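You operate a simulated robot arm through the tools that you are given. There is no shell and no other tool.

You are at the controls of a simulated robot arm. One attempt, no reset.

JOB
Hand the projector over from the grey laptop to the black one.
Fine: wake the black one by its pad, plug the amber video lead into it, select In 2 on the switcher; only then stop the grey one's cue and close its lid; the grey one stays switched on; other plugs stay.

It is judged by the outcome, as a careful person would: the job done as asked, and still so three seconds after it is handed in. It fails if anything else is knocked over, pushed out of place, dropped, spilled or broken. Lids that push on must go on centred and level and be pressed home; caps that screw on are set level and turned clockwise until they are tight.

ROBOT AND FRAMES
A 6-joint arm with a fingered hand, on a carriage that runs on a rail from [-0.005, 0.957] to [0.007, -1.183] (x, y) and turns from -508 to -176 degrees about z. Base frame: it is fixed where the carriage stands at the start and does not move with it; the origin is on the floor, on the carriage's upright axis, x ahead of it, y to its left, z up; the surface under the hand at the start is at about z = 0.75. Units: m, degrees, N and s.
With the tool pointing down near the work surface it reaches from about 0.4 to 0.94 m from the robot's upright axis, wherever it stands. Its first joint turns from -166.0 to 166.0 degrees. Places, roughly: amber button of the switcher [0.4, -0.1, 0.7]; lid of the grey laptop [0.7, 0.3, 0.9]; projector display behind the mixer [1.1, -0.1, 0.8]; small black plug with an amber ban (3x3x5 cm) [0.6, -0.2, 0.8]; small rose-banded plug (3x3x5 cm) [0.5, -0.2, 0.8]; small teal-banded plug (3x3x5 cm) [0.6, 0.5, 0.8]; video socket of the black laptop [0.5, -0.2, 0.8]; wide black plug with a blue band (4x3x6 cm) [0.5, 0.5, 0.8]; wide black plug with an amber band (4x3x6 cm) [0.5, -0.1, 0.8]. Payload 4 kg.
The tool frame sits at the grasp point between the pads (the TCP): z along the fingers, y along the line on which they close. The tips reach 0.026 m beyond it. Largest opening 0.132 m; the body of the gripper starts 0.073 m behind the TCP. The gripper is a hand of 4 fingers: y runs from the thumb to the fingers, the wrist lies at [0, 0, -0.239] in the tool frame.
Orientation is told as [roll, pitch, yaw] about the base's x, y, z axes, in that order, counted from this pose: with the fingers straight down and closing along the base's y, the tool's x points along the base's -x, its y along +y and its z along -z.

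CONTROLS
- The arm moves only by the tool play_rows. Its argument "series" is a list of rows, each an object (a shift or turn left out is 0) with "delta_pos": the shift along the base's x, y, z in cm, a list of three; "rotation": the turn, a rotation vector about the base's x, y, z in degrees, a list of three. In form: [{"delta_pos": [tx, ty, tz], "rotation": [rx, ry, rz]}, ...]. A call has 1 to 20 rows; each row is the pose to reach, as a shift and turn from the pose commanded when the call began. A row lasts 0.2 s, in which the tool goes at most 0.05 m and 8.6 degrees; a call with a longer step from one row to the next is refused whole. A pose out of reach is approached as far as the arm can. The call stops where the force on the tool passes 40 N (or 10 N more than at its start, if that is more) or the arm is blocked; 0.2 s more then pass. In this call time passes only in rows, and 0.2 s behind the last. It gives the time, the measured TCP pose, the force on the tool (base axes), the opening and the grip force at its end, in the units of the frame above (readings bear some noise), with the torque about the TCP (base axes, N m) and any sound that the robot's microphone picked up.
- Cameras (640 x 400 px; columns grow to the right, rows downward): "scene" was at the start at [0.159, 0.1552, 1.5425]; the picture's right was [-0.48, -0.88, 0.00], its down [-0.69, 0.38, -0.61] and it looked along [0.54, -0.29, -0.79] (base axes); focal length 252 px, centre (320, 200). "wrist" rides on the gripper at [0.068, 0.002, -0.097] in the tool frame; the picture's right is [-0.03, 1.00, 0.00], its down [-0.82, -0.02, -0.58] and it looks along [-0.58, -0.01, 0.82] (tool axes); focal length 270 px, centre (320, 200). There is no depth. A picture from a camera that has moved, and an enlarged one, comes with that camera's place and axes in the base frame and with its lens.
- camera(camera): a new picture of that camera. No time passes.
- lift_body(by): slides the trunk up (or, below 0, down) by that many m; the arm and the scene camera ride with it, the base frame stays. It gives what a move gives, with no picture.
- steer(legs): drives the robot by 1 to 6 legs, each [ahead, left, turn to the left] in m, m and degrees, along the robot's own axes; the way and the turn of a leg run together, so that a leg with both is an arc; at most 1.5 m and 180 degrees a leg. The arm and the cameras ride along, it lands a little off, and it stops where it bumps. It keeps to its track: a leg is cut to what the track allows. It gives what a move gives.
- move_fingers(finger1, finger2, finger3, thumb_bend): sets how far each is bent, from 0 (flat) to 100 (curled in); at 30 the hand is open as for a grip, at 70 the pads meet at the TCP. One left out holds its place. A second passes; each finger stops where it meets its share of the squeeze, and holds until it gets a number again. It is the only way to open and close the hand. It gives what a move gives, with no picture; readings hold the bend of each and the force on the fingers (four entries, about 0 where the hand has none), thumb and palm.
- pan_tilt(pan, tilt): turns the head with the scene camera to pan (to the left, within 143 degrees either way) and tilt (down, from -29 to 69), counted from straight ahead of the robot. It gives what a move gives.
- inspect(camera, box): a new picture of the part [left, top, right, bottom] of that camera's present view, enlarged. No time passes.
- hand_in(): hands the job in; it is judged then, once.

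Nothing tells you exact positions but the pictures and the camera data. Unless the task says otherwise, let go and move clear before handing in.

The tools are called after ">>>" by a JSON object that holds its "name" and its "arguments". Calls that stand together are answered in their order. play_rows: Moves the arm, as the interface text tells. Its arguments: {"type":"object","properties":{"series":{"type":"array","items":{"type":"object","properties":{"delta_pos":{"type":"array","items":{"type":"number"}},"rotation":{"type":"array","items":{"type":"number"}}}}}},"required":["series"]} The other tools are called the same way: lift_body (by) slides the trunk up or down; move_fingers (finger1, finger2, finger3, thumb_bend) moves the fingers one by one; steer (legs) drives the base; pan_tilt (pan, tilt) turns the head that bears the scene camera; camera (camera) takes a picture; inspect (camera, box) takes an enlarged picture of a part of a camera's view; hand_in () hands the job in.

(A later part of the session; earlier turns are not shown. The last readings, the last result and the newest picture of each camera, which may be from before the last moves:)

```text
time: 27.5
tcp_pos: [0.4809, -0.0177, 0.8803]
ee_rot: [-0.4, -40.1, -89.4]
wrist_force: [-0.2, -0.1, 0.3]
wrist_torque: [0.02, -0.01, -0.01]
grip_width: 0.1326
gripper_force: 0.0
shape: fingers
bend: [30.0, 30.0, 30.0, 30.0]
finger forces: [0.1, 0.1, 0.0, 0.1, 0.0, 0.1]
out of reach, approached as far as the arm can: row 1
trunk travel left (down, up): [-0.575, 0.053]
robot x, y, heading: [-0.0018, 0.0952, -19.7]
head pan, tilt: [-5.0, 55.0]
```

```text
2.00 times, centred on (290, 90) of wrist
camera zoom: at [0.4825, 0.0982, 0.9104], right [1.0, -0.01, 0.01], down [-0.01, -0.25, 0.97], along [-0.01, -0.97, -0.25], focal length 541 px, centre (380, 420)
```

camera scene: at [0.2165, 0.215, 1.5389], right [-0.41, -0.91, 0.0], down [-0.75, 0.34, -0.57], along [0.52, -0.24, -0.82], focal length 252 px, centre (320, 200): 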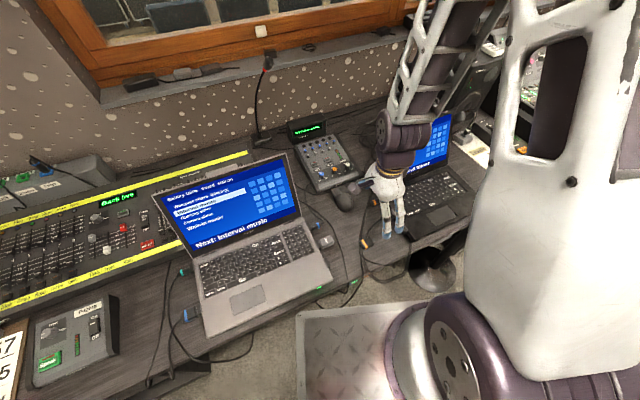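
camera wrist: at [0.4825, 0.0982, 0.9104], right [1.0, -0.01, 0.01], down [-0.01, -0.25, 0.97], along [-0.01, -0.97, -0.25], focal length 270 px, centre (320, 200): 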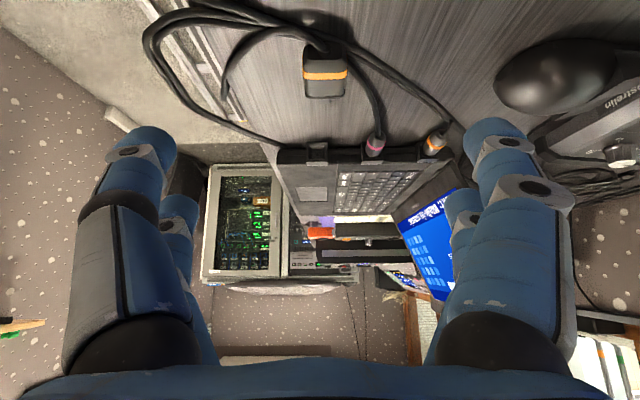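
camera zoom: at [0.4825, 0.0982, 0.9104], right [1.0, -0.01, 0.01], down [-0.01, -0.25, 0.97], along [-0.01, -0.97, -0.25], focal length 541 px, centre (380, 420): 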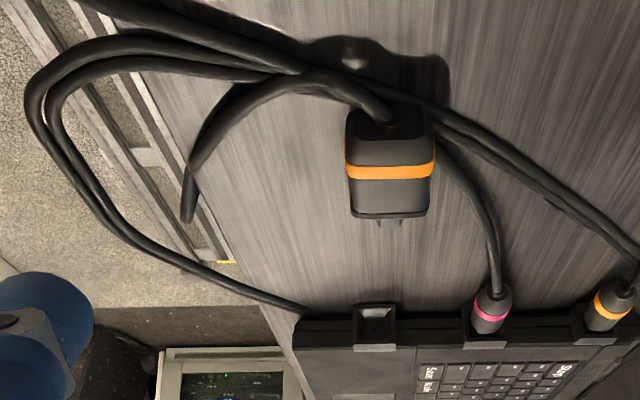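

The plug's top is at about z=0.773, on the table, and its centre is about 0.8 cm below the socket's. I'll grip it with finger2 and finger3, the pair nearer the socket, and keep thumb and finger1 curled above the cables. First I'll straighten the hand.

>>> {"name": "play_rows", "arguments": {"series": [{"delta_pos": [0, -0.5, 0.5], "rotation": [8, 0, 0]}, {"delta_pos": [0.1, -1, 1], "rotation": [16, 0, 0]}, {"delta_pos": [0.2, -1.5, 1], "rotation": [24, 0, 0]}, {"delta_pos": [0.3, -2.5, 1], "rotation": [32, 0, 0]}, {"delta_pos": [0.35, -3.4, 1], "rotation": [40, 0, -0.5]}]}}

>>> {"name": "move_fingers", "arguments": {"finger1": 100, "finger2": 54, "finger3": 54, "thumb_bend": 100}}

>>> {"name": "camera", "arguments": {"camera": "wrist"}}

>>> {"name": "inspect", "arguments": {"camera": "scene", "box": [330, 170, 430, 290]}}

```text
time: 28.7
tcp_pos: [0.4861, -0.0478, 0.8902]
ee_rot: [0.1, -1.5, -90.0]
wrist_force: [0.6, 0.5, 0.1]
wrist_torque: [0.0, -0.02, 0.02]
grip_width: 0.1326
gripper_force: 0.1
shape: fingers
bend: [30.0, 30.0, 30.0, 30.0]
finger forces: [0.0, 0.1, 0.0, 0.0, 0.0, 0.0]
out of reach, approached as far as the arm can: row 5
trunk travel left (down, up): [-0.575, 0.053]
robot x, y, heading: [-0.0032, 0.0978, -19.4]
head pan, tilt: [-5.0, 55.0]
```

```text
time: 29.7
tcp_pos: [0.486, -0.0484, 0.8891]
ee_rot: [0.1, -1.6, -89.9]
wrist_force: [0.0, -0.1, 0.1]
wrist_torque: [-0.02, -0.03, 0.01]
grip_width: 0.0065
gripper_force: 0.0
shape: fingers
bend: [95.0, 54.0, 54.0, 100.0]
finger forces: [0.0, 0.0, 0.0, 0.0, 0.0, 0.0]
trunk travel left (down, up): [-0.575, 0.053]
robot x, y, heading: [0.0003, 0.095, -19.4]
head pan, tilt: [-5.0, 55.0]
```

```text
taken
camera wrist: at [0.4874, 0.0237, 0.9849], right [1.0, -0.02, 0.0], down [-0.02, -0.8, 0.6], along [-0.01, -0.6, -0.8], focal length 270 px, centre (320, 200)
```

wrist: 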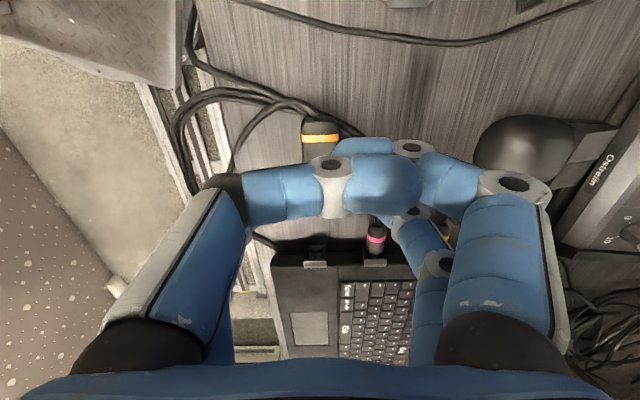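

```text
3.33 times, centred on (380, 230) of scene
camera zoom: at [0.2165, 0.215, 1.5389], right [-0.41, -0.91, 0.0], down [-0.75, 0.34, -0.57], along [0.52, -0.24, -0.82], focal length 840 px, centre (120, 100)
```

zoom: 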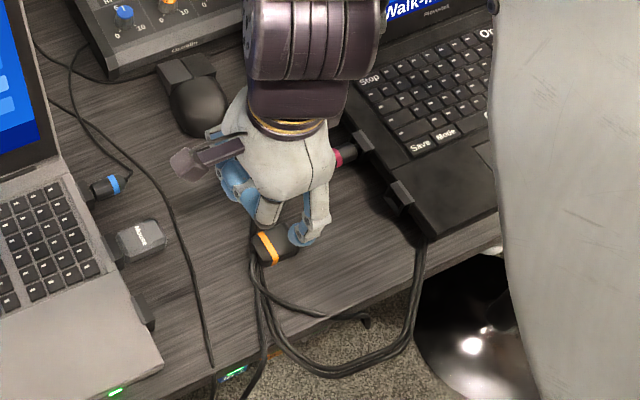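

The arm is cramped here: the plug is only about 0.5 m from the robot's axis. I'll raise the hand and move the robot left along the rail for a better stance.

>>> {"name": "play_rows", "arguments": {"series": [{"delta_pos": [0, 0, 5]}, {"delta_pos": [0, 0, 10]}, {"delta_pos": [0, 0, 15]}, {"delta_pos": [0, 0, 20]}, {"delta_pos": [0, 0, 24]}]}}

>>> {"name": "steer", "arguments": {"legs": [[-0.075, 0.207, 0], [0, 0, -18]]}}

>>> {"name": "camera", "arguments": {"camera": "scene"}}

```text
time: 30.9
tcp_pos: [0.4851, -0.0476, 1.1319]
ee_rot: [-0.2, 0.0, -90.0]
wrist_force: [0.3, -0.4, 1.3]
wrist_torque: [-0.02, 0.03, 0.01]
grip_width: 0.0064
gripper_force: 0.1
shape: fingers
bend: [96.0, 54.0, 54.0, 100.0]
finger forces: [0.0, 0.0, 0.0, 0.1, 0.0, 0.0]
trunk travel left (down, up): [-0.575, 0.053]
robot x, y, heading: [-0.0013, 0.0975, -19.6]
head pan, tilt: [-5.0, 55.0]
```

```text
time: 33.5
tcp_pos: [0.4188, 0.037, 1.1318]
ee_rot: [-0.2, 0.0, -107.4]
wrist_force: [-0.6, 0.1, 0.1]
wrist_torque: [0.02, -0.01, 0.0]
grip_width: 0.0062
gripper_force: 0.0
shape: fingers
bend: [96.0, 54.0, 54.0, 100.0]
finger forces: [0.0, 0.0, 0.0, 0.0, 0.1, 0.0]
trunk travel left (down, up): [-0.575, 0.053]
robot x, y, heading: [-0.0005, 0.3179, -37.2]
head pan, tilt: [-5.0, 55.0]
```

```text
taken
camera scene: at [0.2406, 0.3681, 1.5389], right [-0.67, -0.74, 0.0], down [-0.61, 0.55, -0.57], along [0.43, -0.38, -0.82], focal length 252 px, centre (320, 200)
```

scene: 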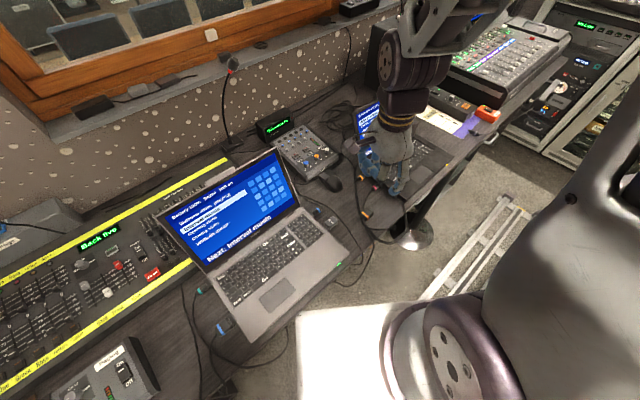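

>>> {"name": "play_rows", "arguments": {"series": [{"delta_pos": [2.2, -3, 0], "rotation": [0, 0, 6]}, {"delta_pos": [4.4, -6, 0], "rotation": [0, 0, 12]}, {"delta_pos": [6.55, -9, 0], "rotation": [0, 0, 17.4]}, {"delta_pos": [6.55, -9, -5], "rotation": [0, 0, 17.4]}, {"delta_pos": [6.55, -9, -10], "rotation": [0, 0, 17.4]}, {"delta_pos": [6.55, -9, -15], "rotation": [0, 0, 17.4]}, {"delta_pos": [6.55, -9, -20], "rotation": [0, 0, 17.4]}, {"delta_pos": [6.55, -9, -25], "rotation": [0, 0, 17.4]}, {"delta_pos": [6.55, -9, -28], "rotation": [0, 0, 17.4]}]}}

>>> {"name": "camera", "arguments": {"camera": "wrist"}}

>>> {"name": "inspect", "arguments": {"camera": "scene", "box": [320, 130, 420, 250]}}

```text
time: 35.5
tcp_pos: [0.4828, -0.0546, 0.8531]
ee_rot: [-0.2, 0.0, -90.0]
wrist_force: [-0.6, 0.0, -0.9]
wrist_torque: [-0.01, -0.01, 0.0]
grip_width: 0.0065
gripper_force: 0.0
shape: fingers
bend: [96.0, 54.0, 54.0, 100.0]
finger forces: [0.1, 0.0, 0.0, 0.0, 0.1, 0.0]
trunk travel left (down, up): [-0.575, 0.053]
robot x, y, heading: [0.0001, 0.3226, -36.6]
head pan, tilt: [-5.0, 55.0]
```

```text
taken
camera wrist: at [0.486, 0.0145, 0.9496], right [1.0, -0.03, 0.0], down [-0.02, -0.82, 0.58], along [-0.02, -0.58, -0.82], focal length 270 px, centre (320, 200)
```

wrist: 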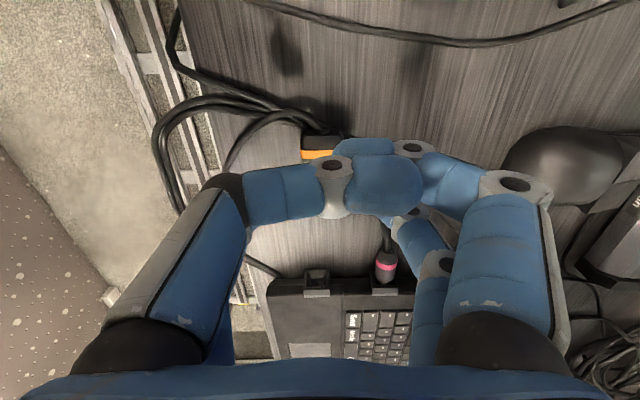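

```text
3.33 times, centred on (370, 190) of scene
camera zoom: at [0.2404, 0.3683, 1.539], right [-0.67, -0.74, 0.0], down [-0.61, 0.55, -0.57], along [0.43, -0.38, -0.82], focal length 840 px, centre (153, 233)
```

zoom: 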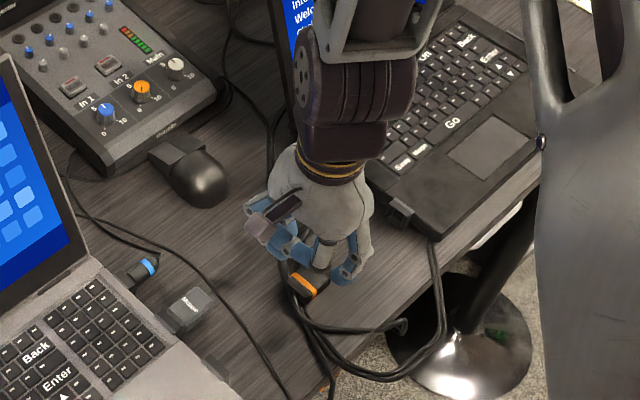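

The hand now has room. I'll shift slightly and descend so finger2 and finger3 straddle the plug.

>>> {"name": "play_rows", "arguments": {"series": [{"delta_pos": [0.2, 0, -2]}, {"delta_pos": [0.2, 0, -4]}, {"delta_pos": [0.2, 0, -5]}, {"delta_pos": [0.2, 0, -5.6]}, {"delta_pos": [0.2, 0, -6.1]}]}}

>>> {"name": "camera", "arguments": {"camera": "wrist"}}

>>> {"name": "inspect", "arguments": {"camera": "scene", "box": [340, 180, 400, 250]}}

```text
time: 36.8
tcp_pos: [0.487, -0.0519, 0.7913]
ee_rot: [-0.1, -0.1, -90.0]
wrist_force: [-0.3, -0.3, 0.0]
wrist_torque: [-0.01, 0.01, 0.04]
grip_width: 0.0063
gripper_force: 0.2
shape: fingers
bend: [96.0, 54.0, 54.0, 100.0]
finger forces: [0.0, 0.0, 0.0, 0.0, 0.0, 0.1]
trunk travel left (down, up): [-0.575, 0.053]
robot x, y, heading: [-0.0, 0.3195, -37.1]
head pan, tilt: [-5.0, 55.0]
```

```text
taken
camera wrist: at [0.489, 0.0158, 0.8877], right [1.0, -0.03, 0.0], down [-0.02, -0.82, 0.58], along [-0.02, -0.58, -0.82], focal length 270 px, centre (320, 200)
```

wrist: 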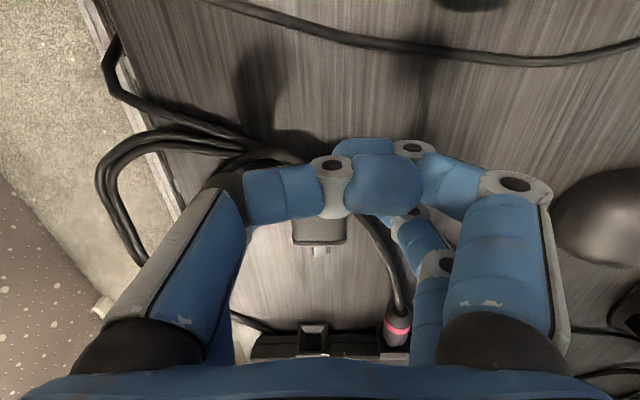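

```text
5.71 times, centred on (370, 215) of scene
camera zoom: at [0.2406, 0.3681, 1.539], right [-0.67, -0.74, 0.0], down [-0.61, 0.55, -0.57], along [0.43, -0.38, -0.82], focal length 1440 px, centre (34, 114)
```

zoom: 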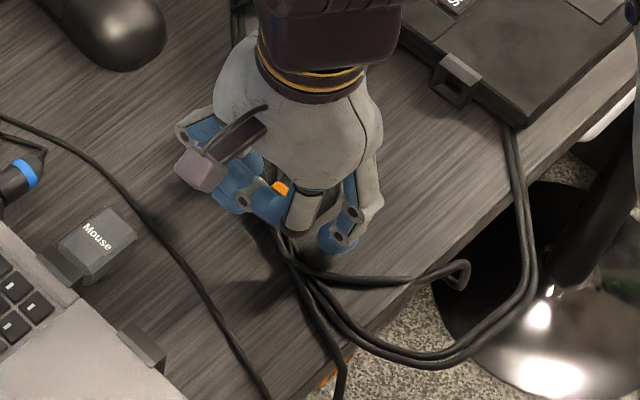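

The wrist camera sees the plug's front and the socket beyond under the hand. I'll close finger2 and finger3 on the plug.

>>> {"name": "move_fingers", "arguments": {"finger2": 72, "finger3": 72}}

>>> {"name": "camera", "arguments": {"camera": "wrist"}}

>>> {"name": "inspect", "arguments": {"camera": "scene", "box": [340, 180, 400, 250]}}

```text
time: 37.8
tcp_pos: [0.4868, -0.0525, 0.7901]
ee_rot: [-0.2, -0.1, -90.0]
wrist_force: [0.9, 0.2, 0.3]
wrist_torque: [0.02, 0.0, -0.01]
grip_width: 0.0065
gripper_force: 7.9
shape: fingers
bend: [96.0, 61.0, 61.0, 100.0]
finger forces: [0.0, 8.1, 8.1, 0.0, 0.1, 0.0]
trunk travel left (down, up): [-0.575, 0.053]
robot x, y, heading: [-0.0007, 0.3217, -37.1]
head pan, tilt: [-5.0, 55.0]
```

```text
taken
camera wrist: at [0.489, 0.0158, 0.8878], right [1.0, -0.03, 0.0], down [-0.02, -0.82, 0.58], along [-0.02, -0.58, -0.82], focal length 270 px, centre (320, 200)
```

wrist: 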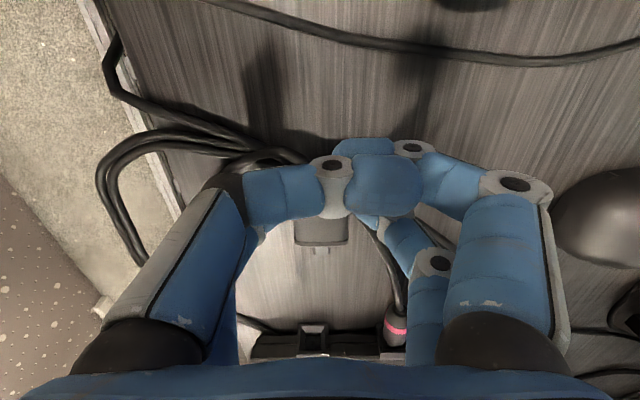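

```text
5.71 times, centred on (370, 215) of scene
camera zoom: at [0.2406, 0.3681, 1.5389], right [-0.67, -0.74, 0.0], down [-0.61, 0.55, -0.57], along [0.43, -0.38, -0.82], focal length 1440 px, centre (34, 114)
```

zoom: 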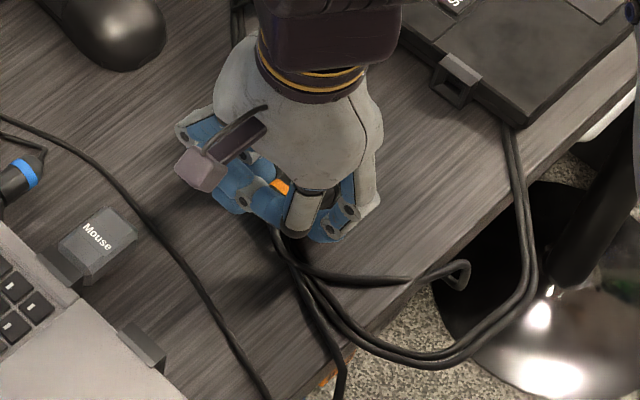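

Gripped with both fingers at equal bend. I'll lift it about 0.8 cm and examine how the blade lines up with the socket.

>>> {"name": "play_rows", "arguments": {"series": [{"delta_pos": [0, 0, 0.4]}, {"delta_pos": [0, 0, 0.8]}]}}

>>> {"name": "inspect", "arguments": {"camera": "wrist", "box": [250, 210, 410, 360]}}

>>> {"name": "inspect", "arguments": {"camera": "scene", "box": [340, 170, 420, 250]}}

```text
time: 38.4
tcp_pos: [0.4877, -0.0535, 0.7975]
ee_rot: [-0.2, 0.0, -90.0]
wrist_force: [-0.5, 0.2, -0.5]
wrist_torque: [0.01, 0.02, -0.01]
grip_width: 0.0067
gripper_force: 8.5
shape: fingers
bend: [96.0, 61.0, 61.0, 100.0]
finger forces: [0.0, 8.1, 8.1, 0.0, 0.0, 0.0]
trunk travel left (down, up): [-0.575, 0.053]
robot x, y, heading: [-0.003, 0.3218, -37.1]
head pan, tilt: [-5.0, 55.0]
```

```text
2.67 times, centred on (330, 285) of wrist
camera zoom: at [0.4884, 0.0157, 0.8957], right [1.0, -0.03, 0.0], down [-0.02, -0.82, 0.58], along [-0.02, -0.58, -0.82], focal length 721 px, centre (293, -27)
```

zoom: 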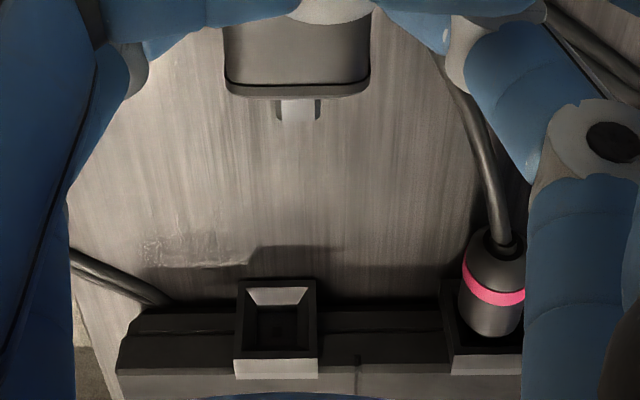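

```text
5.00 times, centred on (380, 210) of scene
camera zoom: at [0.2406, 0.3681, 1.5389], right [-0.67, -0.74, 0.0], down [-0.61, 0.55, -0.57], along [0.43, -0.38, -0.82], focal length 1260 px, centre (20, 150)
```

zoom: 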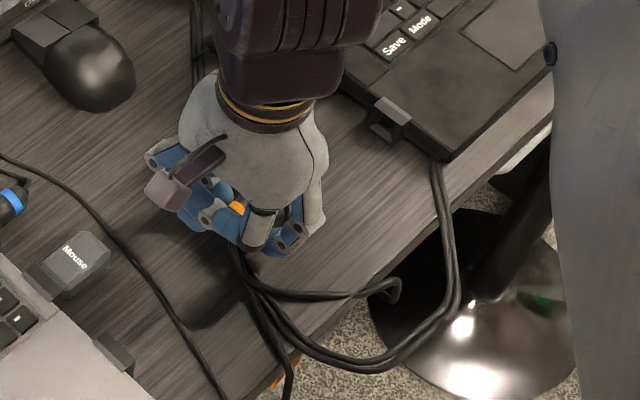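

The blade is at about x=0.486, z=0.772, and the mouth centre is at about x=0.477, z=0.769. I'll move the plug toward the socket and shift it 0.9 cm in -x, stopping before contact to recheck.

>>> {"name": "play_rows", "arguments": {"series": [{"delta_pos": [-0.3, -2, 0]}, {"delta_pos": [-0.6, -4, -0.1]}, {"delta_pos": [-0.9, -6, -0.2]}, {"delta_pos": [-0.9, -7.5, -0.2]}]}}

>>> {"name": "inspect", "arguments": {"camera": "wrist", "box": [250, 180, 410, 330]}}

>>> {"name": "inspect", "arguments": {"camera": "scene", "box": [340, 150, 420, 230]}}

```text
time: 39.4
tcp_pos: [0.4781, -0.1276, 0.7956]
ee_rot: [-0.2, 0.0, -90.0]
wrist_force: [0.6, -0.6, 0.8]
wrist_torque: [0.02, 0.02, 0.02]
grip_width: 0.0065
gripper_force: 8.3
shape: fingers
bend: [96.0, 61.0, 61.0, 100.0]
finger forces: [0.0, 8.1, 8.1, 0.1, 0.0, 0.1]
trunk travel left (down, up): [-0.575, 0.053]
robot x, y, heading: [0.0006, 0.3195, -37.1]
head pan, tilt: [-5.0, 55.0]
```

```text
2.67 times, centred on (330, 255) of wrist
camera zoom: at [0.4799, -0.0598, 0.8932], right [1.0, -0.03, 0.0], down [-0.02, -0.82, 0.58], along [-0.02, -0.58, -0.82], focal length 721 px, centre (293, 53)
```

zoom: 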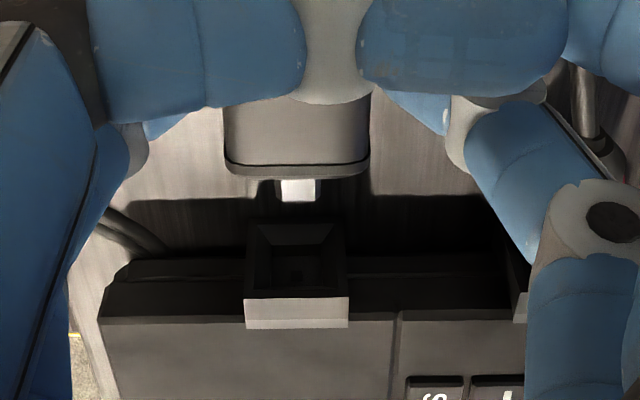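

```text
5.00 times, centred on (380, 190) of scene
camera zoom: at [0.2407, 0.3683, 1.5389], right [-0.67, -0.74, 0.0], down [-0.61, 0.55, -0.57], along [0.43, -0.38, -0.82], focal length 1260 px, centre (20, 250)
```

zoom: 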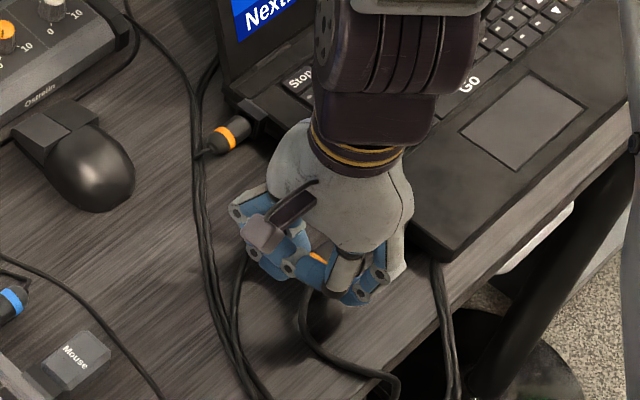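

The blade and the socket hole now line up in the picture. I'll lower by 0.15 cm and move in gently, watching the force.

>>> {"name": "play_rows", "arguments": {"series": [{"delta_pos": [0, -0.7, -0.15]}, {"delta_pos": [0, -1.4, -0.15]}, {"delta_pos": [0, -2.1, -0.15]}, {"delta_pos": [0, -2.6, -0.15]}, {"delta_pos": [0, -3.0, -0.15]}]}}

>>> {"name": "inspect", "arguments": {"camera": "wrist", "box": [250, 180, 410, 330]}}

```text
time: 40.5
tcp_pos: [0.4781, -0.1577, 0.7949]
ee_rot: [-0.2, 0.1, -90.0]
wrist_force: [0.3, 0.1, -0.4]
wrist_torque: [0.01, 0.01, -0.03]
grip_width: 0.0062
gripper_force: 8.2
shape: fingers
bend: [96.0, 61.0, 61.0, 100.0]
finger forces: [0.0, 8.1, 8.0, 0.1, 0.0, 0.0]
trunk travel left (down, up): [-0.575, 0.053]
robot x, y, heading: [-0.0003, 0.3233, -36.9]
head pan, tilt: [-5.0, 55.0]
```

```text
2.67 times, centred on (330, 255) of wrist
camera zoom: at [0.4801, -0.0892, 0.8921], right [1.0, -0.03, 0.0], down [-0.02, -0.82, 0.58], along [-0.02, -0.58, -0.82], focal length 721 px, centre (293, 53)
```

zoom: 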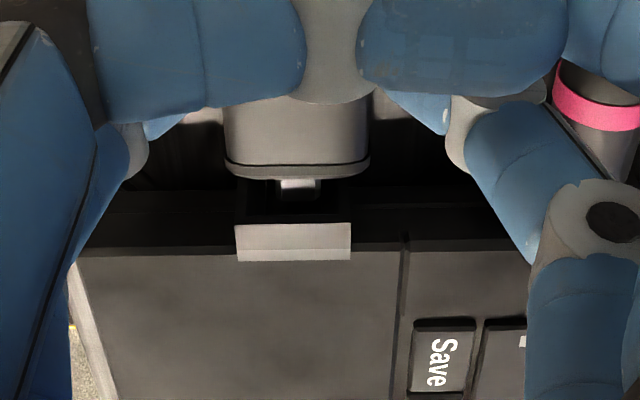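

The blade has entered the funnel and sits about 1 mm to the +x side. I'll correct that and push in step by step.

>>> {"name": "play_rows", "arguments": {"series": [{"delta_pos": [-0.1, -0.2, 0]}, {"delta_pos": [-0.1, -0.4, 0]}, {"delta_pos": [-0.1, -0.6, 0]}, {"delta_pos": [-0.1, -0.8, 0]}, {"delta_pos": [-0.1, -1.0, 0]}]}}

>>> {"name": "inspect", "arguments": {"camera": "wrist", "box": [250, 180, 410, 330]}}

```text
time: 41.8
tcp_pos: [0.4765, -0.1676, 0.7955]
ee_rot: [-0.2, 0.2, -89.9]
wrist_force: [0.3, 5.4, -0.4]
wrist_torque: [0.09, 0.0, -0.02]
grip_width: 0.0065
gripper_force: 8.4
shape: fingers
bend: [96.0, 61.0, 61.0, 100.0]
finger forces: [0.0, 8.5, 8.2, 0.0, 0.0, 0.1]
trunk travel left (down, up): [-0.575, 0.053]
robot x, y, heading: [-0.0018, 0.3184, -37.0]
head pan, tilt: [-5.0, 55.0]
```

```text
2.67 times, centred on (330, 255) of wrist
camera zoom: at [0.4784, -0.0986, 0.8924], right [1.0, -0.03, 0.0], down [-0.02, -0.82, 0.58], along [-0.02, -0.58, -0.82], focal length 721 px, centre (293, 53)
```

zoom: 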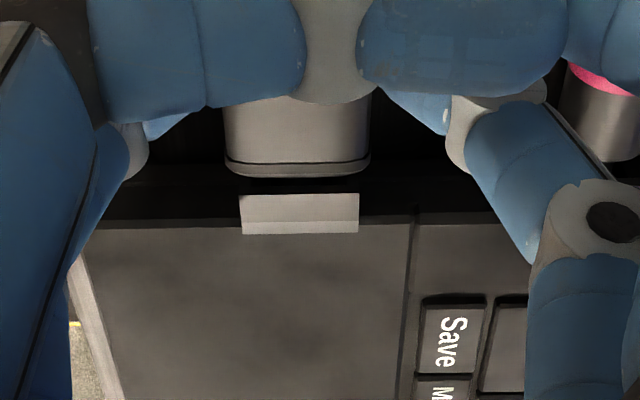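

Resistance of about 5 N is starting, so the blade is engaging. I'll continue in small steps.

>>> {"name": "play_rows", "arguments": {"series": [{"delta_pos": [0, -0.15, 0]}, {"delta_pos": [0, -0.3, 0]}, {"delta_pos": [0, -0.45, 0]}, {"delta_pos": [0, -0.6, 0]}]}}

>>> {"name": "inspect", "arguments": {"camera": "wrist", "box": [250, 180, 410, 330]}}

>>> {"name": "inspect", "arguments": {"camera": "scene", "box": [340, 150, 420, 230]}}

```text
time: 42.8
tcp_pos: [0.4758, -0.1735, 0.7946]
ee_rot: [-0.2, 0.0, -90.0]
wrist_force: [-0.8, 12.8, 0.3]
wrist_torque: [0.27, 0.02, -0.06]
grip_width: 0.0065
gripper_force: 8.8
shape: fingers
bend: [96.0, 61.0, 61.0, 100.0]
finger forces: [0.1, 8.0, 9.4, 0.0, 0.1, 0.1]
trunk travel left (down, up): [-0.575, 0.053]
robot x, y, heading: [-0.0005, 0.3201, -36.9]
head pan, tilt: [-5.0, 55.0]
```

```text
2.67 times, centred on (330, 255) of wrist
camera zoom: at [0.4787, -0.1048, 0.8923], right [1.0, -0.03, 0.0], down [-0.02, -0.82, 0.58], along [-0.02, -0.58, -0.82], focal length 721 px, centre (293, 53)
```

zoom: 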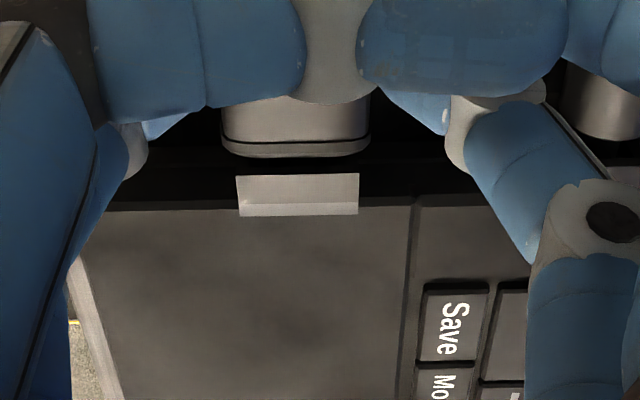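

```text
5.00 times, centred on (380, 190) of scene
camera zoom: at [0.2405, 0.3686, 1.539], right [-0.67, -0.74, 0.0], down [-0.61, 0.55, -0.57], along [0.43, -0.38, -0.82], focal length 1260 px, centre (20, 250)
```

zoom: 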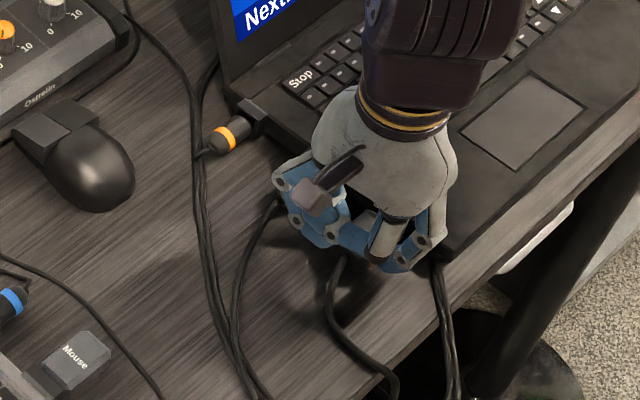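

The push reached about 13 N and the plug slid back in my grip, so it is either seated or caught on the rim. As a reference, I'll check how the grey laptop's blue-banded wide plug sits, and look at this one from the side.

>>> {"name": "inspect", "arguments": {"camera": "scene", "box": [170, 260, 270, 360]}}

>>> {"name": "inspect", "arguments": {"camera": "scene", "box": [360, 165, 410, 215]}}

>>> {"name": "inspect", "arguments": {"camera": "wrist", "box": [290, 190, 360, 250]}}

```text
4.00 times, centred on (220, 310) of scene
camera zoom: at [0.2405, 0.3686, 1.539], right [-0.67, -0.74, 0.0], down [-0.61, 0.55, -0.57], along [0.43, -0.38, -0.82], focal length 1008 px, centre (720, -240)
```

zoom: 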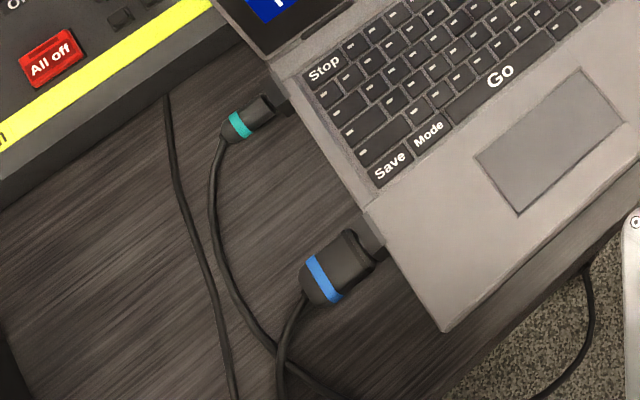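

```text
8.00 times, centred on (385, 190) of scene
camera zoom: at [0.2405, 0.3686, 1.539], right [-0.67, -0.74, 0.0], down [-0.61, 0.55, -0.57], along [0.43, -0.38, -0.82], focal length 2016 px, centre (-200, 280)
```

zoom: 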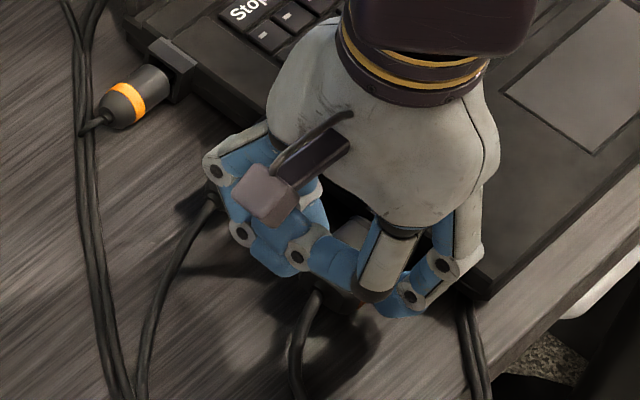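

```text
6.67 times, centred on (325, 220) of wrist
camera zoom: at [0.4787, -0.1048, 0.8923], right [1.0, -0.03, 0.0], down [-0.02, -0.82, 0.58], along [-0.02, -0.58, -0.82], focal length 1802 px, centre (287, 67)
```

zoom: 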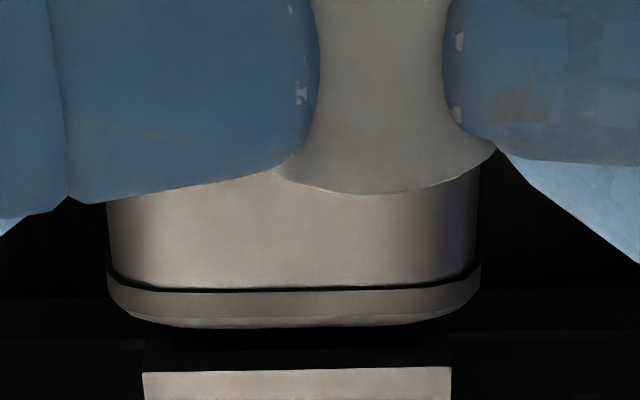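

By my geometry the plug's body front is now flush with the mouth plane. I'll let go and back off to see whether it is really seated.

>>> {"name": "move_fingers", "arguments": {"finger2": 50, "finger3": 50}}

>>> {"name": "inspect", "arguments": {"camera": "wrist", "box": [250, 180, 410, 330]}}

>>> {"name": "play_rows", "arguments": {"series": [{"delta_pos": [0, 0, 2]}, {"delta_pos": [0, 0, 5]}, {"delta_pos": [0, 4, 8]}, {"delta_pos": [0, 8, 10]}]}}

>>> {"name": "camera", "arguments": {"camera": "wrist"}}

>>> {"name": "inspect", "arguments": {"camera": "scene", "box": [350, 155, 420, 225]}}

```text
time: 43.8
tcp_pos: [0.4781, -0.1748, 0.7955]
ee_rot: [-0.1, 0.0, -90.0]
wrist_force: [0.8, 0.0, 0.4]
wrist_torque: [0.01, 0.04, 0.04]
grip_width: 0.0066
gripper_force: 0.0
shape: fingers
bend: [96.0, 50.0, 50.0, 100.0]
finger forces: [0.0, 0.1, 0.0, 0.0, 0.1, 0.0]
trunk travel left (down, up): [-0.575, 0.053]
robot x, y, heading: [0.001, 0.3215, -37.1]
head pan, tilt: [-5.0, 55.0]
```

```text
2.67 times, centred on (330, 255) of wrist
camera zoom: at [0.479, -0.1054, 0.8922], right [1.0, -0.03, 0.0], down [-0.02, -0.82, 0.58], along [-0.02, -0.58, -0.82], focal length 721 px, centre (293, 53)
```

zoom: 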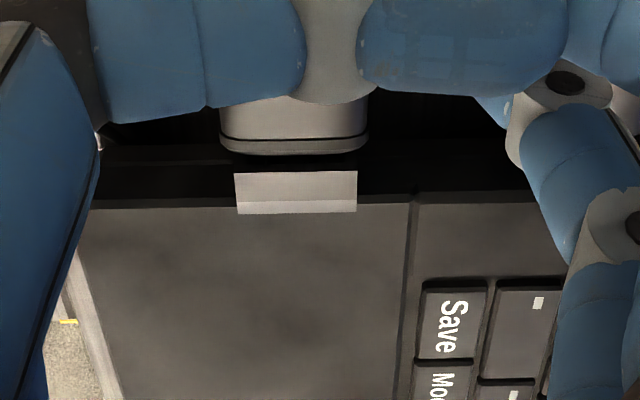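

```text
time: 44.8
tcp_pos: [0.4762, -0.0984, 0.8944]
ee_rot: [-0.3, 0.0, -90.0]
wrist_force: [-0.1, -0.6, 0.2]
wrist_torque: [0.04, 0.02, -0.01]
grip_width: 0.0062
gripper_force: 0.0
shape: fingers
bend: [96.0, 50.0, 50.0, 100.0]
finger forces: [0.0, 0.0, 0.0, 0.1, 0.1, 0.0]
trunk travel left (down, up): [-0.575, 0.053]
robot x, y, heading: [-0.0016, 0.3212, -36.7]
head pan, tilt: [-5.0, 55.0]
```

```text
taken
camera wrist: at [0.4774, -0.0294, 0.9915], right [1.0, -0.03, 0.0], down [-0.02, -0.82, 0.58], along [-0.02, -0.58, -0.82], focal length 270 px, centre (320, 200)
```

wrist: 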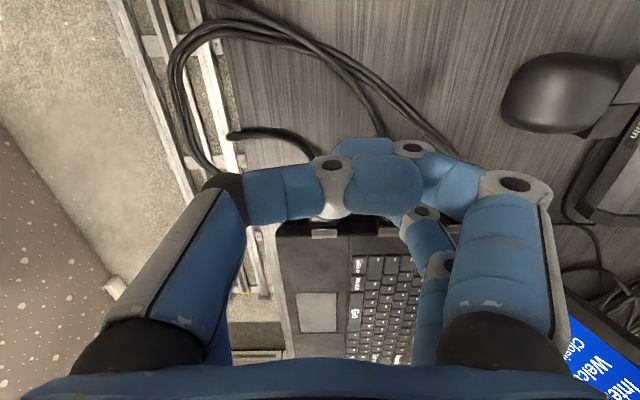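

```text
5.71 times, centred on (385, 190) of scene
camera zoom: at [0.2405, 0.3677, 1.539], right [-0.67, -0.74, 0.0], down [-0.61, 0.55, -0.57], along [0.43, -0.38, -0.82], focal length 1440 px, centre (-51, 257)
```

zoom: 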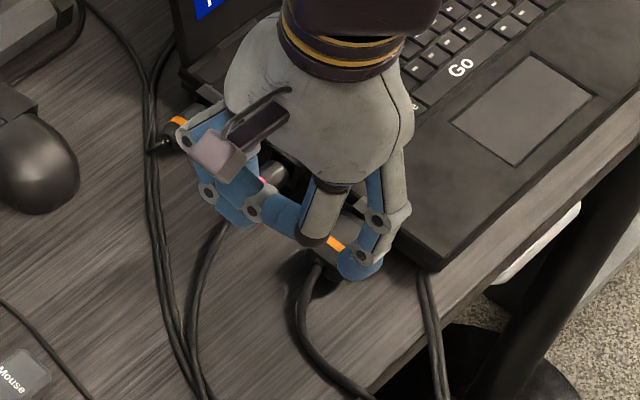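

>>> {"name": "play_rows", "arguments": {"series": [{"delta_pos": [0, 3, 2]}, {"delta_pos": [0, 6, 4]}]}}

>>> {"name": "move_fingers", "arguments": {"finger1": 30, "finger2": 30, "finger3": 30, "thumb_bend": 30}}

>>> {"name": "inspect", "arguments": {"camera": "wrist", "box": [270, 130, 380, 240]}}

>>> {"name": "inspect", "arguments": {"camera": "scene", "box": [350, 155, 420, 225]}}

```text
time: 45.4
tcp_pos: [0.4774, -0.0355, 0.9342]
ee_rot: [-0.2, 0.0, -90.2]
wrist_force: [-0.8, -0.1, -0.6]
wrist_torque: [0.01, 0.01, -0.01]
grip_width: 0.0065
gripper_force: 0.0
shape: fingers
bend: [96.0, 50.0, 50.0, 100.0]
finger forces: [0.0, 0.0, 0.1, 0.0, 0.1, 0.1]
trunk travel left (down, up): [-0.575, 0.053]
robot x, y, heading: [-0.0031, 0.3184, -37.1]
head pan, tilt: [-5.0, 55.0]
```

```text
time: 46.4
tcp_pos: [0.4765, -0.0353, 0.934]
ee_rot: [-0.3, 0.0, -90.1]
wrist_force: [-0.1, 0.1, -0.2]
wrist_torque: [-0.02, -0.01, -0.03]
grip_width: 0.1323
gripper_force: 0.0
shape: fingers
bend: [30.0, 30.0, 30.0, 30.0]
finger forces: [0.1, 0.0, 0.0, 0.0, 0.0, 0.1]
trunk travel left (down, up): [-0.575, 0.053]
robot x, y, heading: [-0.0002, 0.3211, -36.9]
head pan, tilt: [-5.0, 55.0]
```

```text
3.64 times, centred on (325, 185) of wrist
camera zoom: at [0.4789, 0.0328, 1.0315], right [1.0, -0.03, 0.0], down [-0.02, -0.82, 0.58], along [-0.02, -0.58, -0.82], focal length 983 px, centre (302, 254)
```

zoom: 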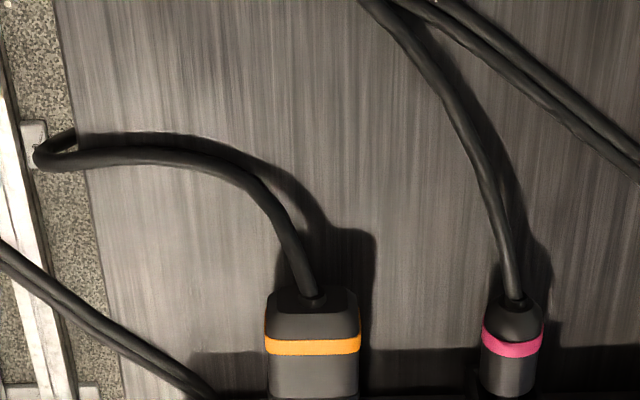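

```text
5.71 times, centred on (385, 190) of scene
camera zoom: at [0.2406, 0.3681, 1.5389], right [-0.67, -0.74, 0.0], down [-0.61, 0.55, -0.57], along [0.43, -0.38, -0.82], focal length 1440 px, centre (-51, 257)
```

zoom: 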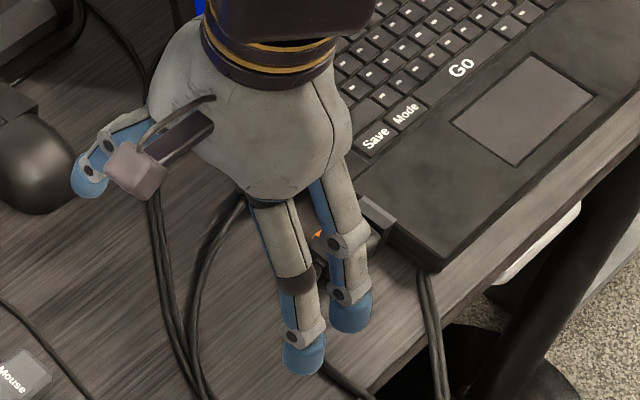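

>>> {"name": "inspect", "arguments": {"camera": "wrist", "box": [280, 190, 370, 270]}}

>>> {"name": "play_rows", "arguments": {"series": [{"delta_pos": [0, 5, 2]}, {"delta_pos": [3, 8, 6]}]}}

>>> {"name": "inspect", "arguments": {"camera": "scene", "box": [360, 165, 420, 225]}}

```text
5.00 times, centred on (325, 230) of wrist
camera zoom: at [0.4789, 0.0328, 1.0315], right [1.0, -0.03, 0.0], down [-0.02, -0.82, 0.58], along [-0.02, -0.58, -0.82], focal length 1351 px, centre (295, 50)
```

zoom: 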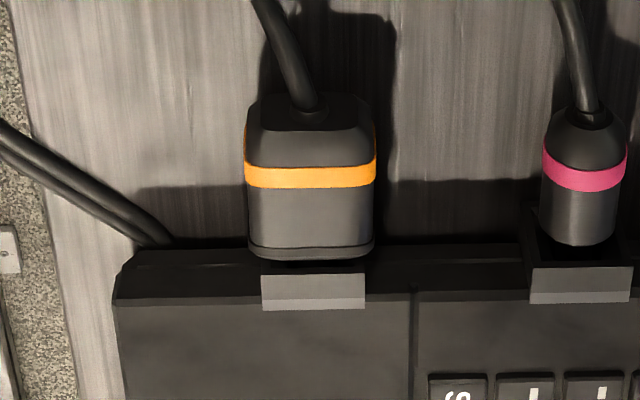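

```text
refused: row 1 steps farther than a row can; nothing moved
```

```text
6.67 times, centred on (390, 195) of scene
camera zoom: at [0.2406, 0.3681, 1.5389], right [-0.67, -0.74, 0.0], down [-0.61, 0.55, -0.57], along [0.43, -0.38, -0.82], focal length 1680 px, centre (-147, 233)
```

zoom: 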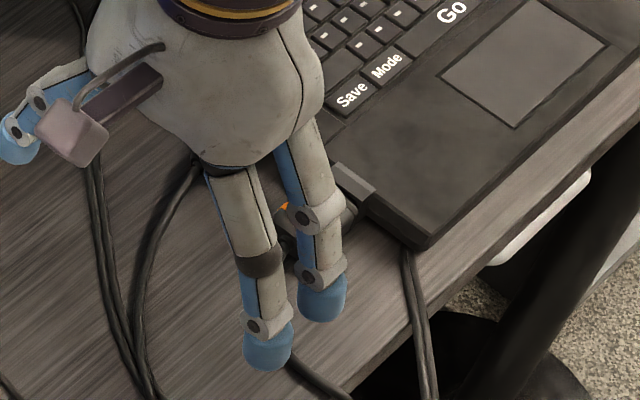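

The plug holds itself in the socket, about flush with the housing. I'll compare it at high zoom with the seated blue plug on the grey laptop, and get the hand out of the line of sight.

>>> {"name": "play_rows", "arguments": {"series": [{"delta_pos": [0, 3, 3]}, {"delta_pos": [2, 6, 6]}, {"delta_pos": [5, 9, 8]}, {"delta_pos": [9, 11, 10]}]}}

>>> {"name": "inspect", "arguments": {"camera": "scene", "box": [370, 175, 410, 215]}}

>>> {"name": "inspect", "arguments": {"camera": "scene", "box": [205, 300, 245, 340]}}

>>> {"name": "camera", "arguments": {"camera": "wrist"}}

```text
time: 47.4
tcp_pos: [0.5664, 0.0766, 1.0357]
ee_rot: [-0.1, 0.0, -90.1]
wrist_force: [0.3, -0.4, -0.7]
wrist_torque: [0.01, -0.01, 0.0]
grip_width: 0.1325
gripper_force: 0.0
shape: fingers
bend: [30.0, 30.0, 30.0, 30.0]
finger forces: [0.1, 0.0, 0.1, 0.0, 0.1, 0.0]
trunk travel left (down, up): [-0.575, 0.053]
robot x, y, heading: [-0.0002, 0.3214, -37.1]
head pan, tilt: [-5.0, 55.0]
```

```text
10.00 times, centred on (390, 195) of scene
camera zoom: at [0.2402, 0.3678, 1.539], right [-0.67, -0.74, 0.0], down [-0.61, 0.55, -0.57], along [0.43, -0.38, -0.82], focal length 2519 px, centre (-380, 250)
```

zoom: 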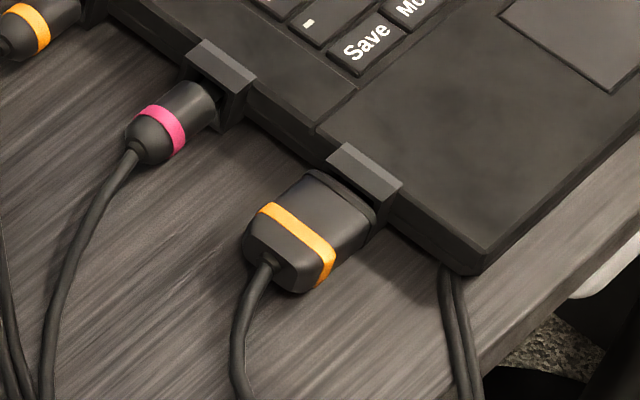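

```text
10.00 times, centred on (225, 320) of scene
camera zoom: at [0.2402, 0.3678, 1.539], right [-0.67, -0.74, 0.0], down [-0.61, 0.55, -0.57], along [0.43, -0.38, -0.82], focal length 2519 px, centre (1270, -1000)
```

zoom: 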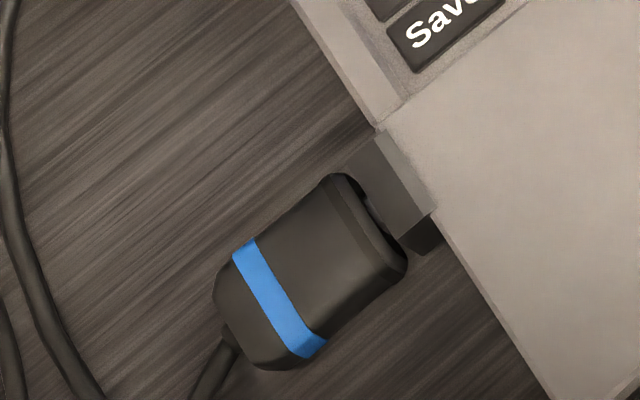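

```text
taken
camera wrist: at [0.5685, 0.1449, 1.133], right [1.0, -0.03, 0.0], down [-0.02, -0.82, 0.58], along [-0.02, -0.58, -0.82], focal length 270 px, centre (320, 200)
```

wrist: 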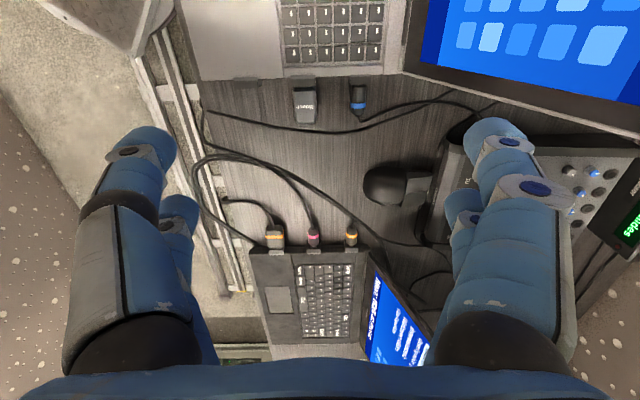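

The amber plug looks seated just like the blue reference. Next is the switcher under the table edge, so I'll look at it.

>>> {"name": "inspect", "arguments": {"camera": "scene", "box": [330, 200, 410, 280]}}

>>> {"name": "camera", "arguments": {"camera": "scene"}}

```text
5.00 times, centred on (370, 240) of scene
camera zoom: at [0.2402, 0.3678, 1.539], right [-0.67, -0.74, 0.0], down [-0.61, 0.55, -0.57], along [0.43, -0.38, -0.82], focal length 1260 px, centre (70, 0)
```

zoom: 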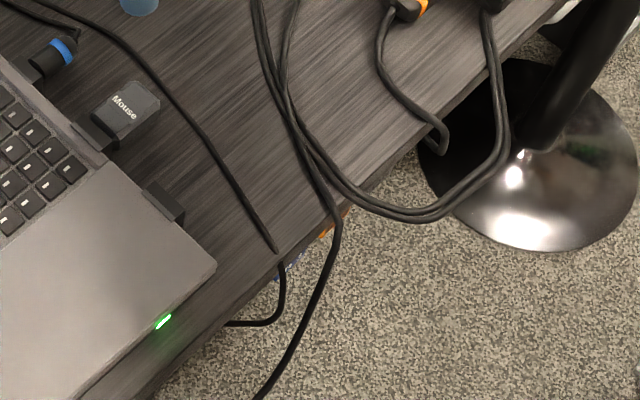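

```text
taken
camera scene: at [0.2402, 0.3678, 1.539], right [-0.67, -0.74, 0.0], down [-0.61, 0.55, -0.57], along [0.43, -0.38, -0.82], focal length 252 px, centre (320, 200)
```

scene: 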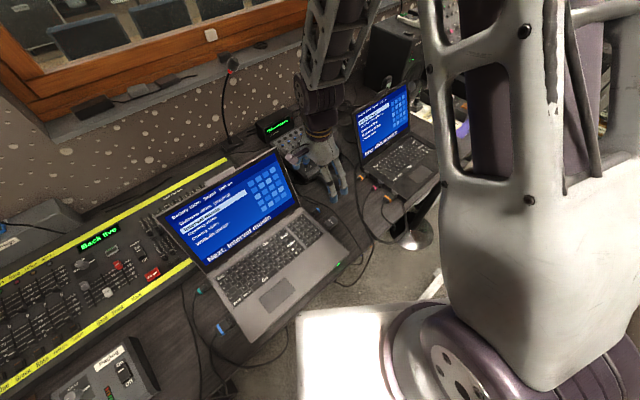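

The switcher's front is just beyond the table edge. I'll raise the hand, drive a bit further left, and bring the wrist camera in front of the table edge to view the buttons.

>>> {"name": "play_rows", "arguments": {"series": [{"delta_pos": [-3, 0, 3.5]}, {"delta_pos": [-6, 0, 7]}, {"delta_pos": [-9, 0, 10.5]}, {"delta_pos": [-12, 0, 12]}]}}

>>> {"name": "steer", "arguments": {"legs": [[-0.108, 0.144, 0]]}}

```text
time: 48.4
tcp_pos: [0.4469, 0.075, 1.155]
ee_rot: [-0.2, 0.0, -90.0]
wrist_force: [0.5, -0.2, 0.1]
wrist_torque: [0.02, 0.07, 0.01]
grip_width: 0.1324
gripper_force: 0.1
shape: fingers
bend: [30.0, 30.0, 30.0, 30.0]
finger forces: [0.0, 0.0, 0.1, 0.1, 0.0, 0.1]
trunk travel left (down, up): [-0.575, 0.053]
robot x, y, heading: [-0.0019, 0.3177, -37.1]
head pan, tilt: [-5.0, 55.0]
```

```text
time: 49.9
tcp_pos: [0.4471, 0.2527, 1.155]
ee_rot: [-0.1, 0.1, -89.9]
wrist_force: [-0.1, -0.2, 0.4]
wrist_torque: [0.0, -0.02, 0.01]
grip_width: 0.1325
gripper_force: 0.0
shape: fingers
bend: [30.0, 30.0, 30.0, 30.0]
finger forces: [0.0, 0.0, 0.0, 0.0, 0.0, 0.0]
trunk travel left (down, up): [-0.575, 0.053]
robot x, y, heading: [-0.0031, 0.4991, -36.7]
head pan, tilt: [-5.0, 55.0]
```

>>> {"name": "play_rows", "arguments": {"series": [{"delta_pos": [-2, -3, 0], "rotation": [0, 0, 8]}, {"delta_pos": [-4, -6, -1], "rotation": [0, 0, 16]}, {"delta_pos": [-6, -9, -2], "rotation": [0, 0, 24]}, {"delta_pos": [-8, -12, -3], "rotation": [0, 0, 32]}, {"delta_pos": [-10, -15, -4], "rotation": [0, 0, 40]}, {"delta_pos": [-12, -18, -6], "rotation": [0, 0, 48]}, {"delta_pos": [-14, -21, -8], "rotation": [0, 0, 56]}, {"delta_pos": [-16, -24, -10], "rotation": [0, 0, 64]}, {"delta_pos": [-18, -27, -12], "rotation": [0, 0, 72]}, {"delta_pos": [-20, -30, -14], "rotation": [0, 0, 80]}, {"delta_pos": [-22, -33, -16], "rotation": [0, 0, 88]}, {"delta_pos": [-22.7, -35, -17], "rotation": [0, 0, 90]}]}}

>>> {"name": "camera", "arguments": {"camera": "wrist"}}

>>> {"name": "camera", "arguments": {"camera": "scene"}}

```text
time: 52.5
tcp_pos: [0.2167, -0.0984, 0.9856]
ee_rot: [-0.1, 0.0, 0.1]
wrist_force: [0.4, -0.3, -0.9]
wrist_torque: [-0.02, 0.0, 0.01]
grip_width: 0.1328
gripper_force: 0.1
shape: fingers
bend: [30.0, 30.0, 30.0, 30.0]
finger forces: [0.0, 0.0, 0.0, 0.0, 0.0, 0.0]
trunk travel left (down, up): [-0.575, 0.053]
robot x, y, heading: [0.001, 0.4964, -36.9]
head pan, tilt: [-5.0, 55.0]
```

```text
taken
camera wrist: at [0.1483, -0.0956, 1.0816], right [0.02, 1.0, 0.0], down [0.82, -0.02, 0.58], along [0.58, -0.02, -0.82], focal length 270 px, centre (320, 200)
```

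wrist: 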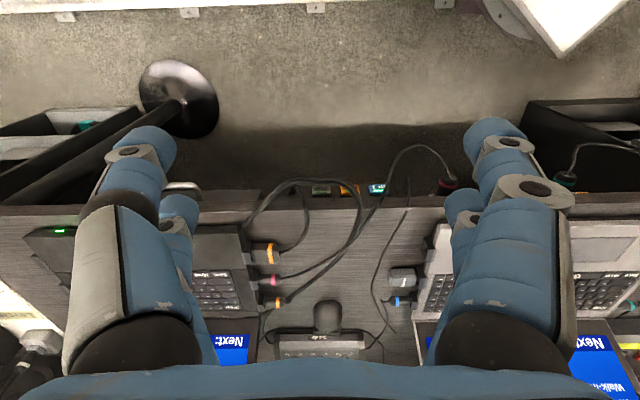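

```text
taken
camera scene: at [0.2397, 0.5455, 1.5389], right [-0.67, -0.74, 0.0], down [-0.61, 0.55, -0.57], along [0.43, -0.38, -0.82], focal length 252 px, centre (320, 200)
```

scene: 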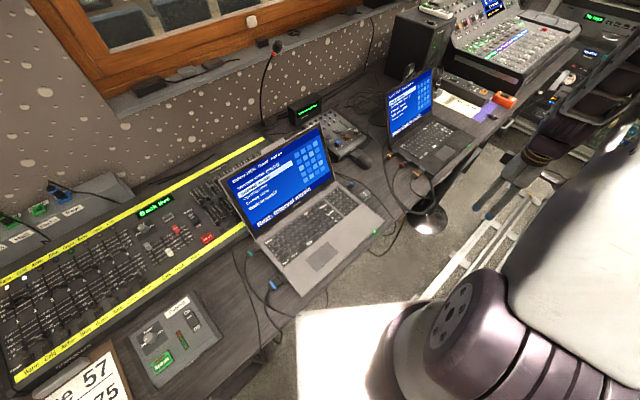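

Now the buttons are visible from the front. I'll zoom in on them.

>>> {"name": "inspect", "arguments": {"camera": "wrist", "box": [260, 150, 420, 250]}}

>>> {"name": "inspect", "arguments": {"camera": "wrist", "box": [300, 170, 400, 210]}}

```text
4.00 times, centred on (340, 200) of wrist
camera zoom: at [0.1483, -0.0956, 1.0816], right [0.02, 1.0, 0.0], down [0.82, -0.02, 0.58], along [0.58, -0.02, -0.82], focal length 1081 px, centre (240, 200)
```

zoom: 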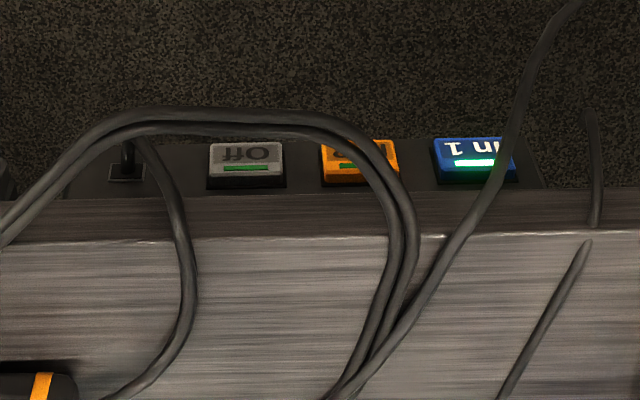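

```text
6.40 times, centred on (350, 190) of wrist
camera zoom: at [0.1483, -0.0956, 1.0816], right [0.02, 1.0, 0.0], down [0.82, -0.02, 0.58], along [0.58, -0.02, -0.82], focal length 1730 px, centre (128, 264)
```

zoom: 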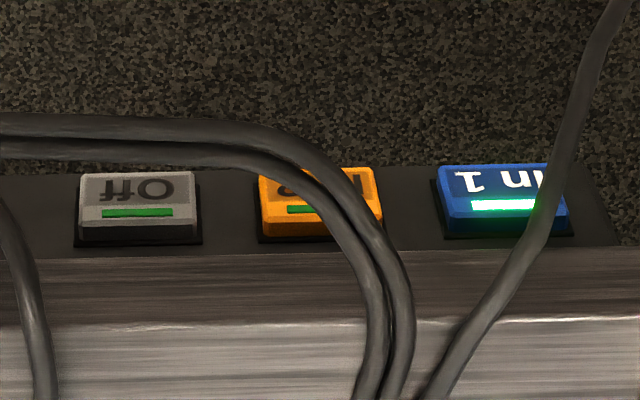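

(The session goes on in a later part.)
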